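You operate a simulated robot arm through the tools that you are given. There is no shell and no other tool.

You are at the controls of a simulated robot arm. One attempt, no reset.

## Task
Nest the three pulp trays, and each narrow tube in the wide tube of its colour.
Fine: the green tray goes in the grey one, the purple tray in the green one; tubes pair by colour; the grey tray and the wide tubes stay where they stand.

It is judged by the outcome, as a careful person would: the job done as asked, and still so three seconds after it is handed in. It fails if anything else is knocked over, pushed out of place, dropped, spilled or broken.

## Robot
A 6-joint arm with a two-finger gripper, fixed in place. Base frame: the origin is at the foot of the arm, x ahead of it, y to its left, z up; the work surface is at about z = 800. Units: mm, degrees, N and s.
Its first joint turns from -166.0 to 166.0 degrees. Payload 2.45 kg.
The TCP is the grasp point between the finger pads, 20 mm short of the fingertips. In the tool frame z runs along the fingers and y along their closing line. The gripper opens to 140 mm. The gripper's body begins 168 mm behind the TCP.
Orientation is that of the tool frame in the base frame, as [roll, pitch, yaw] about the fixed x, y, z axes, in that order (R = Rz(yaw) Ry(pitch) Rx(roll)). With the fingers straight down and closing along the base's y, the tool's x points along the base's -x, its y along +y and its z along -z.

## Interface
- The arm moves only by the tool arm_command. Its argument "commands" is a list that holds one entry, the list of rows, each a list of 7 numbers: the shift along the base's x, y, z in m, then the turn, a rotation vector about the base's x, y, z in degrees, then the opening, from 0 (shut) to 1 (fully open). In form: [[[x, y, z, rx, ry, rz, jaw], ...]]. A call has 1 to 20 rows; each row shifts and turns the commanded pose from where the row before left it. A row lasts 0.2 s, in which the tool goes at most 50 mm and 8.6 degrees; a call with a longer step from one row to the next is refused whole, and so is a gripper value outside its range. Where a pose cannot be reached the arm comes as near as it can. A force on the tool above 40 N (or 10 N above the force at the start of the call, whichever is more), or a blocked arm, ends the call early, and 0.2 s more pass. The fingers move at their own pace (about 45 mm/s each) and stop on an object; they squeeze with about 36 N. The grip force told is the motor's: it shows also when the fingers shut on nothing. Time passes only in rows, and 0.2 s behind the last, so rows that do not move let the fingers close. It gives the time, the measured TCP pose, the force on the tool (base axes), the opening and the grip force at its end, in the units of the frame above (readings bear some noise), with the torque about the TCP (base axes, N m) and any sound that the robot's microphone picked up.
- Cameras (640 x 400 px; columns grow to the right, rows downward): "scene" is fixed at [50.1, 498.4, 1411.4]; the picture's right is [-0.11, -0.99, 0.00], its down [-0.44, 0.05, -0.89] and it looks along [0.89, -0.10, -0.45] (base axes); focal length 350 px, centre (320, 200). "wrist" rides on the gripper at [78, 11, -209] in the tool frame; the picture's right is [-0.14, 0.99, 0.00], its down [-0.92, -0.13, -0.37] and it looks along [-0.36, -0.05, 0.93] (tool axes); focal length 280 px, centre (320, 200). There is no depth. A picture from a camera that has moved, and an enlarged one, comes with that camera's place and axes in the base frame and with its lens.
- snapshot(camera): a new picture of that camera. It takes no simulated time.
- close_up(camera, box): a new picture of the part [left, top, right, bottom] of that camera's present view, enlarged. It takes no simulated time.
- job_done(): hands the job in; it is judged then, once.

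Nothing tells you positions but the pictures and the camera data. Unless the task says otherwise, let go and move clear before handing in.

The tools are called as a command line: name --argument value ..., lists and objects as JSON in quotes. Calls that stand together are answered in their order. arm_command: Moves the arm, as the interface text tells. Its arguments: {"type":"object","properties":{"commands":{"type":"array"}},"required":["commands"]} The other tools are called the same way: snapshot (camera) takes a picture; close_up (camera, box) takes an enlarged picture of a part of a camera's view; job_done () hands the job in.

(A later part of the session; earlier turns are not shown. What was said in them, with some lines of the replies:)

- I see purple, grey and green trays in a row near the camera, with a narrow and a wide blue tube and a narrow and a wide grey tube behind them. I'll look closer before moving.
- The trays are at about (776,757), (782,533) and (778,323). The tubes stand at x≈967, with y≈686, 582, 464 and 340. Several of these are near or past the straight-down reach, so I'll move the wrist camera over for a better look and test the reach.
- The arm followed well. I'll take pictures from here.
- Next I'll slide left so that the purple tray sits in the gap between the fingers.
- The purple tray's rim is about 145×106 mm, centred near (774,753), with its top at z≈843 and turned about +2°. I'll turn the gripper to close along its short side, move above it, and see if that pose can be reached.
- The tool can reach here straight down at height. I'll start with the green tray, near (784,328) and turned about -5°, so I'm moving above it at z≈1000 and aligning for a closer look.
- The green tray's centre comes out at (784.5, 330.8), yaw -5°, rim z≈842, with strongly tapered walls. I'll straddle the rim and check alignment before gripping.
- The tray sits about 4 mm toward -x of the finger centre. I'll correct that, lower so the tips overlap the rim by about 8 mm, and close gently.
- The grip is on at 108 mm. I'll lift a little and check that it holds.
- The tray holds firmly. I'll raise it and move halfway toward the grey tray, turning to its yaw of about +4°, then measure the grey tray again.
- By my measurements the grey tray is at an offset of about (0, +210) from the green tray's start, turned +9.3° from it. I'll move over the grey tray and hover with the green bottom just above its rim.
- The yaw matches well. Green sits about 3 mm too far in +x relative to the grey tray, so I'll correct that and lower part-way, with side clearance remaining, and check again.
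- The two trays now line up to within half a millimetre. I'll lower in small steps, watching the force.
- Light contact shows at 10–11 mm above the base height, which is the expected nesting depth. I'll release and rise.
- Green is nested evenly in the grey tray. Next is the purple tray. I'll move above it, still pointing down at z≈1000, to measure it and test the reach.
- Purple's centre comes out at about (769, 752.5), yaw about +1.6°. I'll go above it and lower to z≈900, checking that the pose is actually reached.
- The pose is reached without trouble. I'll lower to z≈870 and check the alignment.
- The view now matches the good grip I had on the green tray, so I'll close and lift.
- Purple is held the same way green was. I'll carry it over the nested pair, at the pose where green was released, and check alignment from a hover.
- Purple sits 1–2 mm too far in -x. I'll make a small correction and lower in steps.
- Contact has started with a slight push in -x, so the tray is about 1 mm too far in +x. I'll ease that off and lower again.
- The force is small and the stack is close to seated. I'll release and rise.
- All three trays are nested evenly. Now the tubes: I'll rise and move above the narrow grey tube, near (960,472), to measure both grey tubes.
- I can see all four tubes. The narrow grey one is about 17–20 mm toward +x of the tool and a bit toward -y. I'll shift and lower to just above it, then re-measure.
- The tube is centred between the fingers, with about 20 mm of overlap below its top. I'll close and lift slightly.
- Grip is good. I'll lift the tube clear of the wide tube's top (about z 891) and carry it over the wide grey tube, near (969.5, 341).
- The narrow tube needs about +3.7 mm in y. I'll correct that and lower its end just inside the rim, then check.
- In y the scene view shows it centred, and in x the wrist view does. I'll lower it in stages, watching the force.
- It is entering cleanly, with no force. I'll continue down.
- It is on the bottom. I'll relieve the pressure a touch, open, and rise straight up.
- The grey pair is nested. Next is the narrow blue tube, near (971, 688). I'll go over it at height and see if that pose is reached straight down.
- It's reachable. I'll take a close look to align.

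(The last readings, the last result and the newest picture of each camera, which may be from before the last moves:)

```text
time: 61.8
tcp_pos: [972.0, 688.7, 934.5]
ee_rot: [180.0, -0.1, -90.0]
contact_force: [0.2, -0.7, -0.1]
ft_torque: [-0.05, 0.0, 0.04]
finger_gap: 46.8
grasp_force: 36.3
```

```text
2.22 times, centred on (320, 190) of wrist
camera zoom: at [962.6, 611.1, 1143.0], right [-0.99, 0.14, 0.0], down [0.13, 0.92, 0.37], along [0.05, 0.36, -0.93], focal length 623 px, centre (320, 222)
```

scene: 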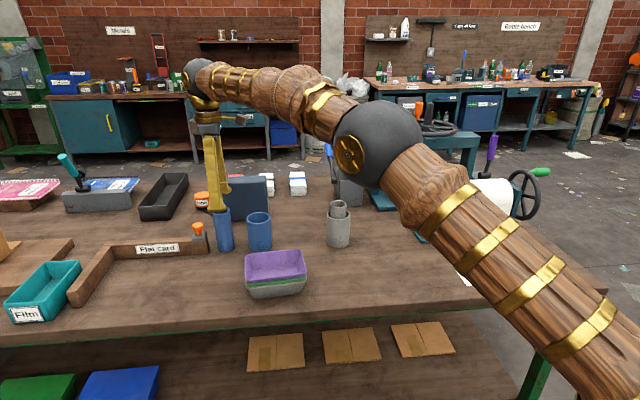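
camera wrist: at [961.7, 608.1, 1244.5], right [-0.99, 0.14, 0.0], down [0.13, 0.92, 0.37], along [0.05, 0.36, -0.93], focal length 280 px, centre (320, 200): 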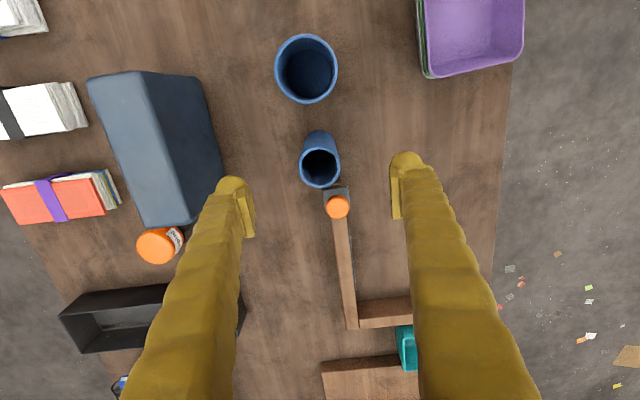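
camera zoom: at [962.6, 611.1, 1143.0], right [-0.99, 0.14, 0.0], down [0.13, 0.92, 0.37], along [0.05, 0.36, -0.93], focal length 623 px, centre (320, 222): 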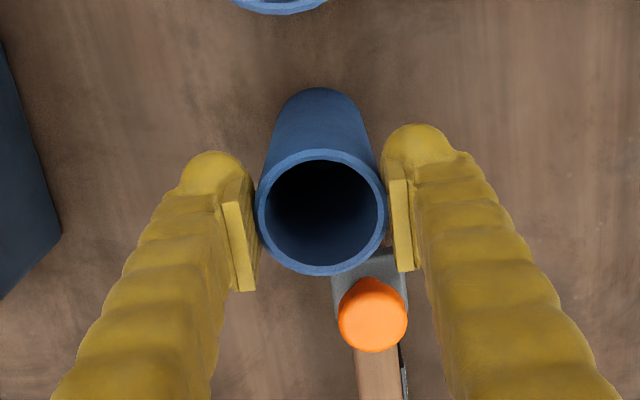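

The grip matches the grey one. I'll lift and carry it over the wide blue tube, about 103 mm in -y.

arm_command --commands '[[[0, 0, 0.005, 0, 0, 0, 0.25], [0, 0, 0.015, 0, 0, 0, 0.25], [0, 0, 0.03, 0, 0, 0, 0.25], [0, 0, 0.04, 0, 0, 0, 0.25], [0, 0, 0.03, 0, 0, 0, 0.25], [0, -0.034, 0, 0, 0, 0, 0.25], [0, -0.034, 0, 0, 0, 0, 0.25], [0.0005, -0.0345, 0, 0, 0, 0, 0.25], [0, 0, 0, 0, 0, 0, 0.25], [0, 0, 0, 0, 0, 0, 0.25]]]'

close_up --camera "scene" --box '[230, 185, 290, 255]'

close_up --camera "wrist" --box '[270, 110, 370, 240]'

```text
time: 64.0
tcp_pos: [971.4, 587.1, 1053.0]
ee_rot: [-179.9, 0.0, -89.9]
contact_force: [1.0, -1.3, -0.7]
ft_torque: [0.0, 0.01, 0.0]
finger_gap: 46.6
grasp_force: 35.8
```

```text
5.71 times, centred on (260, 220) of scene
camera zoom: at [50.1, 498.4, 1411.4], right [-0.11, -0.99, 0.0], down [-0.44, 0.05, -0.89], along [0.89, -0.1, -0.45], focal length 1998 px, centre (663, 86)
```

zoom: 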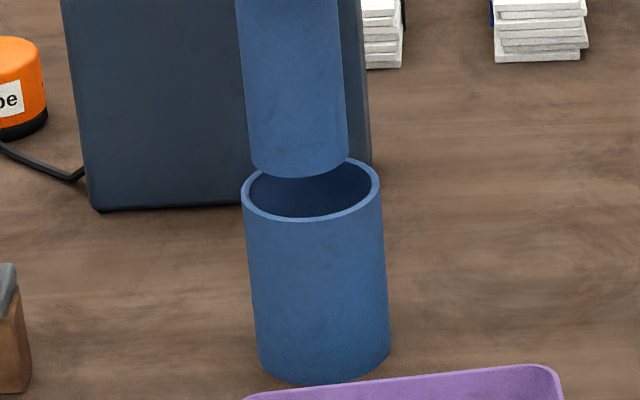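

```text
3.08 times, centred on (320, 175) of wrist
camera zoom: at [962.7, 509.5, 1263.1], right [-0.99, 0.14, 0.0], down [0.13, 0.92, 0.37], along [0.05, 0.36, -0.93], focal length 863 px, centre (320, 277)
```

zoom: 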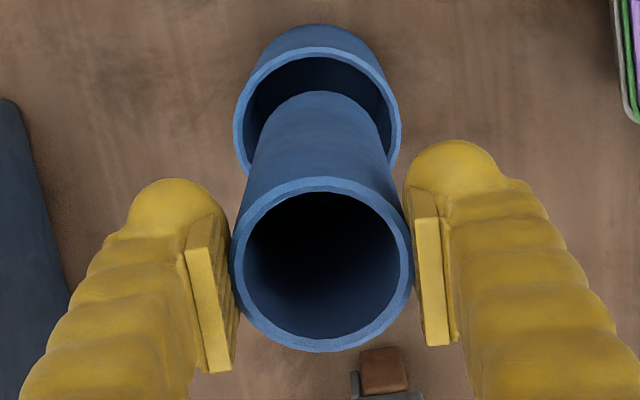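

It needs about -3.7 mm in y and +1.3 mm in x. I'll correct that, lower to the rim, and check.

arm_command --commands '[[[0.0013, -0.0037, 0, 0, 0, 0, 0.25], [0, 0, -0.012, 0, 0, 0, 0.25], [0, 0, 0, 0, 0, 0, 0.25], [0, 0, 0, 0, 0, 0, 0.25]]]'

close_up --camera "scene" --box '[230, 185, 290, 255]'

close_up --camera "wrist" --box '[270, 110, 370, 240]'

```text
time: 65.0
tcp_pos: [971.9, 583.6, 1042.0]
ee_rot: [180.0, 0.1, -90.1]
contact_force: [-0.3, 0.1, 0.5]
ft_torque: [0.0, -0.02, -0.02]
finger_gap: 46.4
grasp_force: 36.3
```

```text
5.71 times, centred on (260, 220) of scene
camera zoom: at [50.1, 498.4, 1411.4], right [-0.11, -0.99, 0.0], down [-0.44, 0.05, -0.89], along [0.89, -0.1, -0.45], focal length 1998 px, centre (663, 86)
```

zoom: 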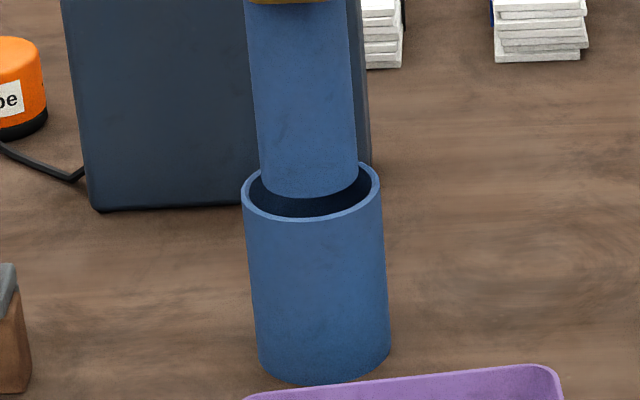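

```text
3.08 times, centred on (320, 175) of wrist
camera zoom: at [962.9, 505.4, 1250.7], right [-0.99, 0.14, 0.0], down [0.13, 0.92, 0.37], along [0.05, 0.36, -0.93], focal length 863 px, centre (320, 277)
```

zoom: 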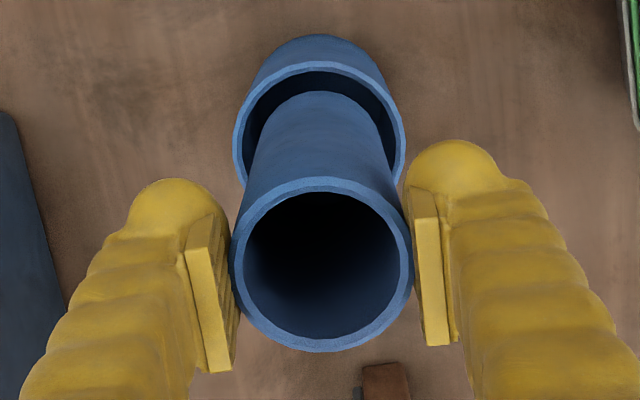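

close_up --camera "scene" --box '[240, 205, 280, 230]'

close_up --camera "wrist" --box '[290, 120, 350, 170]'

```text
16.00 times, centred on (260, 218) of scene
camera zoom: at [50.1, 498.4, 1411.4], right [-0.11, -0.99, 0.0], down [-0.44, 0.05, -0.89], along [0.89, -0.1, -0.45], focal length 5595 px, centre (1280, -80)
```

zoom: 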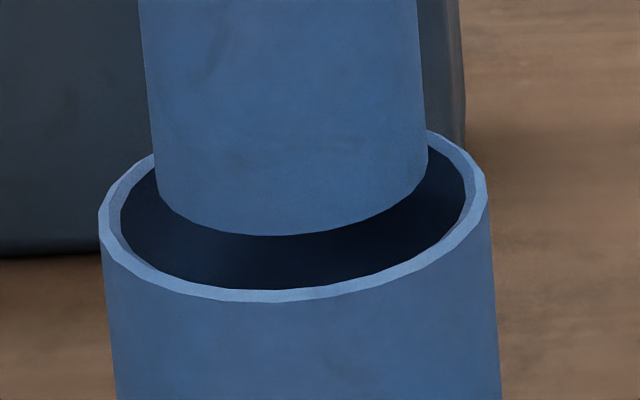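

```text
8.00 times, centred on (320, 145) of wrist
camera zoom: at [962.9, 505.4, 1250.7], right [-0.99, 0.14, 0.0], down [0.13, 0.92, 0.37], along [0.05, 0.36, -0.93], focal length 2243 px, centre (320, 640)
```

zoom: 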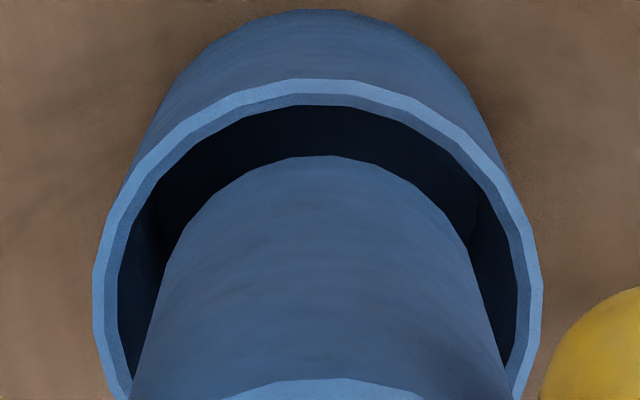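

arm_command --commands '[[[0.0007, 0.001, 0, 0, 0, 0, 0.25], [0, 0, -0.01, 0, 0, 0, 0.25], [0, 0, -0.01, 0, 0, 0, 0.25], [0, 0, -0.01, 0, 0, 0, 0.25], [0, 0, -0.01, 0, 0, 0, 0.25], [0, 0, 0, 0, 0, 0, 0.25]]]'

close_up --camera "scene" --box '[230, 185, 290, 255]'

close_up --camera "wrist" --box '[270, 110, 370, 240]'

```text
time: 66.4
tcp_pos: [974.0, 585.2, 1001.3]
ee_rot: [-180.0, 0.1, -90.0]
contact_force: [-0.1, 0.3, -1.0]
ft_torque: [0.01, -0.01, 0.02]
finger_gap: 46.3
grasp_force: 36.3
```

```text
5.71 times, centred on (260, 220) of scene
camera zoom: at [50.1, 498.4, 1411.4], right [-0.11, -0.99, 0.0], down [-0.44, 0.05, -0.89], along [0.89, -0.1, -0.45], focal length 1998 px, centre (663, 86)
```

zoom: 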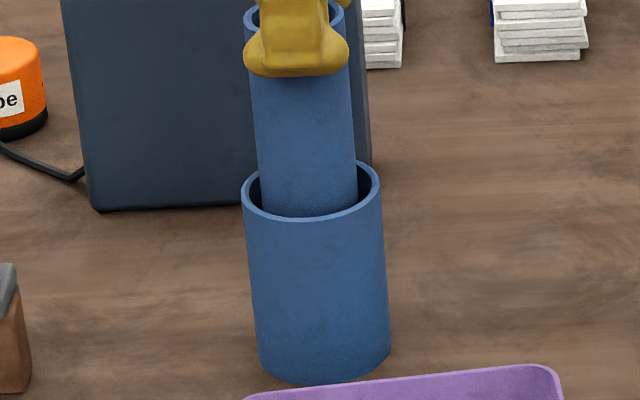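

```text
3.08 times, centred on (320, 175) of wrist
camera zoom: at [965.0, 506.7, 1210.8], right [-0.99, 0.14, 0.0], down [0.13, 0.92, 0.37], along [0.05, 0.36, -0.93], focal length 863 px, centre (320, 277)
```

zoom: 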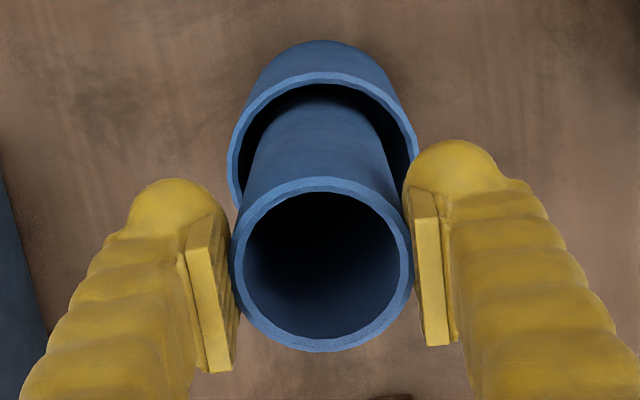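

It is going in cleanly and centred. I'll continue down.

arm_command --commands '[[[0, 0, -0.012, 0, 0, 0, 0.25], [0, 0, -0.012, 0, 0, 0, 0.25], [0, 0, -0.012, 0, 0, 0, 0.25], [0, 0, -0.012, 0, 0, 0, 0.25], [0, 0, -0.008, 0, 0, 0, 0.25], [0, 0, 0, 0, 0, 0, 0.25]]]'

arm_command --commands '[[[0, 0, -0.002, 0, 0, 0, 0.25], [0, 0, -0.002, 0, 0, 0, 0.25], [0, 0, 0, 0, 0, 0, 0.25]]]'

```text
time: 67.8
tcp_pos: [974.7, 584.1, 945.3]
ee_rot: [-180.0, 0.0, -89.9]
contact_force: [-0.2, 1.0, -0.9]
ft_torque: [-0.07, -0.04, 0.02]
finger_gap: 46.1
grasp_force: 36.0
```

```text
time: 68.6
tcp_pos: [973.7, 583.8, 941.9]
ee_rot: [180.0, 0.0, -90.1]
contact_force: [-0.1, -0.3, 0.0]
ft_torque: [0.0, -0.01, 0.03]
finger_gap: 46.1
grasp_force: 36.0
```

arm_command --commands '[[[0, 0, -0.0015, 0, 0, 0, 0.25], [0, 0, 0, 0, 0, 0, 0.25]]]'

arm_command --commands '[[[0, 0, -0.0012, 0, 0, 0, 0.25], [0, 0, 0, 0, 0, 0, 0.25]]]'

```text
time: 69.2
tcp_pos: [973.9, 583.6, 940.5]
ee_rot: [180.0, -0.1, -90.0]
contact_force: [0.8, 0.7, -0.7]
ft_torque: [0.01, 0.01, 0.03]
finger_gap: 46.2
grasp_force: 36.0
```

```text
time: 69.8
tcp_pos: [974.0, 583.4, 938.6]
ee_rot: [180.0, 0.0, -90.0]
contact_force: [-0.1, -0.2, -0.4]
ft_torque: [-0.05, 0.01, 0.02]
finger_gap: 46.1
grasp_force: 35.7
```

arm_command --commands '[[[0, 0, -0.001, 0, 0, 0, 0.25], [0, 0, 0, 0, 0, 0, 0.25]]]'

```text
time: 70.4
tcp_pos: [972.8, 584.0, 937.2]
ee_rot: [179.9, 0.0, -90.0]
contact_force: [0.3, -0.4, 4.6]
ft_torque: [-0.07, 0.08, 0.02]
finger_gap: 46.0
grasp_force: 35.9
```

It is touching the bottom with light force. I'll open and rise.

arm_command --commands '[[[0, 0, 0, 0, 0, 0, 0.35], [0, 0, 0, 0, 0, 0, 0.45], [0, 0, 0, 0, 0, 0, 0.6], [0, 0, 0, 0, 0, 0, 0.65], [0, 0, 0, 0, 0, 0, 0.65], [0, 0, 0.02, 0, 0, 0, 0.65], [0, 0, 0.03, 0, 0, 0, 0.65], [0, 0, 0.04, 0, 0, 0, 0.65], [0, 0, 0.045, 0, 0, 0, 0.65], [0, 0, 0.045, 0, 0, 0, 0.65], [0, 0, 0, 0, 0, 0, 0.65]]]'

snapshot --camera "wrist"

snapshot --camera "scene"

close_up --camera "scene" --box '[220, 190, 380, 310]'

```text
time: 72.8
tcp_pos: [972.6, 584.3, 1117.7]
ee_rot: [179.9, 0.0, -90.0]
contact_force: [0.2, 0.3, -0.2]
ft_torque: [0.0, 0.0, 0.0]
finger_gap: 90.9
grasp_force: 0.1
```

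```text
taken
camera wrist: at [963.9, 507.3, 1327.3], right [-0.99, 0.14, 0.0], down [0.13, 0.92, 0.37], along [0.05, 0.36, -0.93], focal length 280 px, centre (320, 200)
```

wrist: 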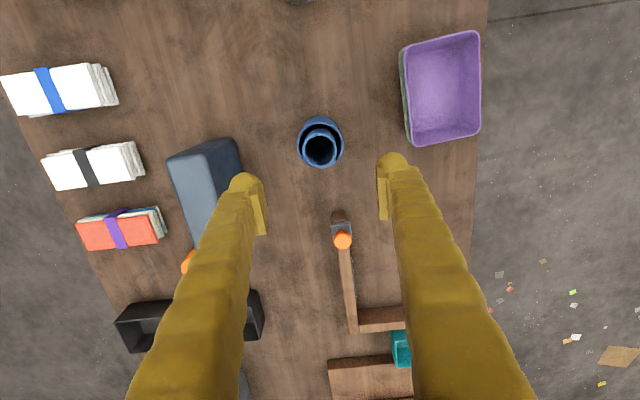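

```text
taken
```

scene: 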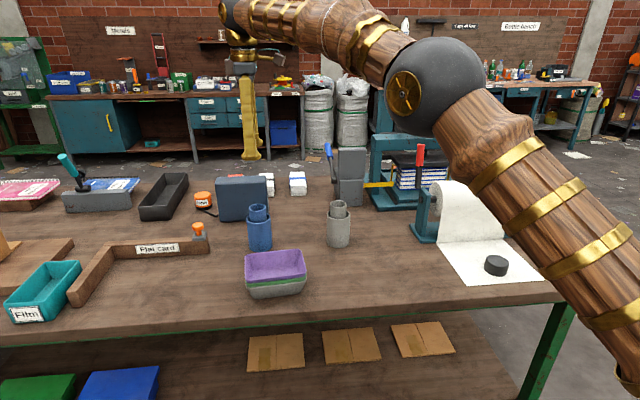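

```text
3.33 times, centred on (300, 250) of scene
camera zoom: at [50.1, 498.4, 1411.4], right [-0.11, -0.99, 0.0], down [-0.44, 0.05, -0.89], along [0.89, -0.1, -0.45], focal length 1166 px, centre (387, 33)
```

zoom: 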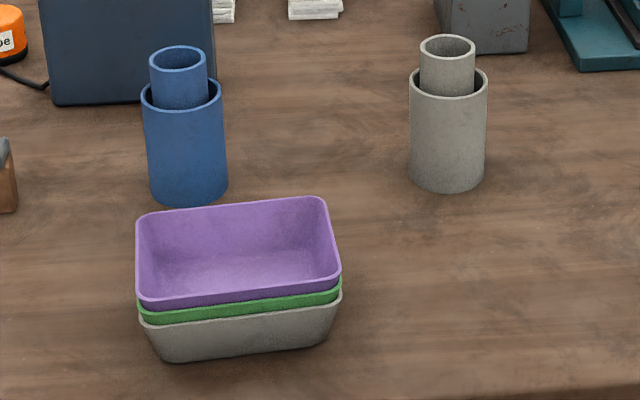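

Both tube pairs are nested. I'll inspect the tray stack closely before handing in.

close_up --camera "scene" --box '[240, 245, 310, 300]'

close_up --camera "wrist" --box '[390, 20, 490, 160]'

```text
7.27 times, centred on (275, 272) of scene
camera zoom: at [50.1, 498.4, 1411.4], right [-0.11, -0.99, 0.0], down [-0.44, 0.05, -0.89], along [0.89, -0.1, -0.45], focal length 2543 px, centre (647, -327)
```

zoom: 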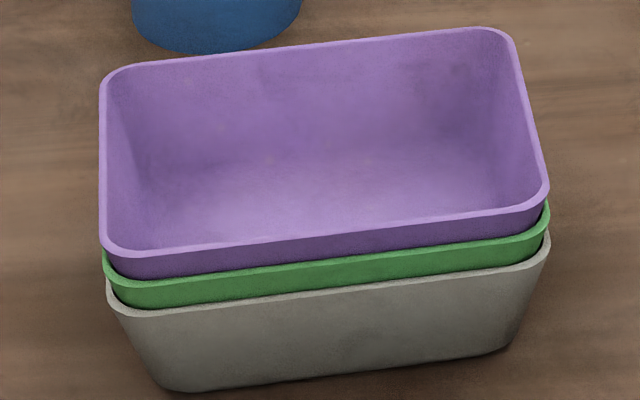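

```text
2.86 times, centred on (440, 90) of wrist
camera zoom: at [963.9, 507.3, 1327.3], right [-0.99, 0.14, 0.0], down [0.13, 0.92, 0.37], along [0.05, 0.36, -0.93], focal length 801 px, centre (-23, 514)
```

zoom: 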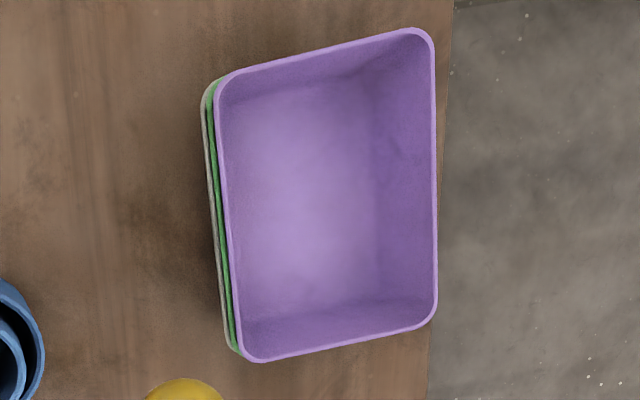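

The purple, green and grey trays are stacked evenly. Each narrow tube stands in the wide tube of its colour, and the arm is well clear. I'm handing in the job.

job_done

```text
The job is handed in.
```

I handed the job in with everything nested as asked. The green tray is in the grey one, the purple tray is in the green one, and each narrow tube stands in the wide tube of its colour.

- **Trays:** The stack looks even from both cameras. While I was seating the purple tray, the grey tray shifted by about 1 mm, as far as I could judge from the pictures.
- **Tubes:** Both narrow tubes are resting on the bottoms of their wide tubes. The wide tubes did not visibly move.
- **Surroundings:** Nothing was knocked over or dropped. I opened the gripper and lifted it well clear before handing in.
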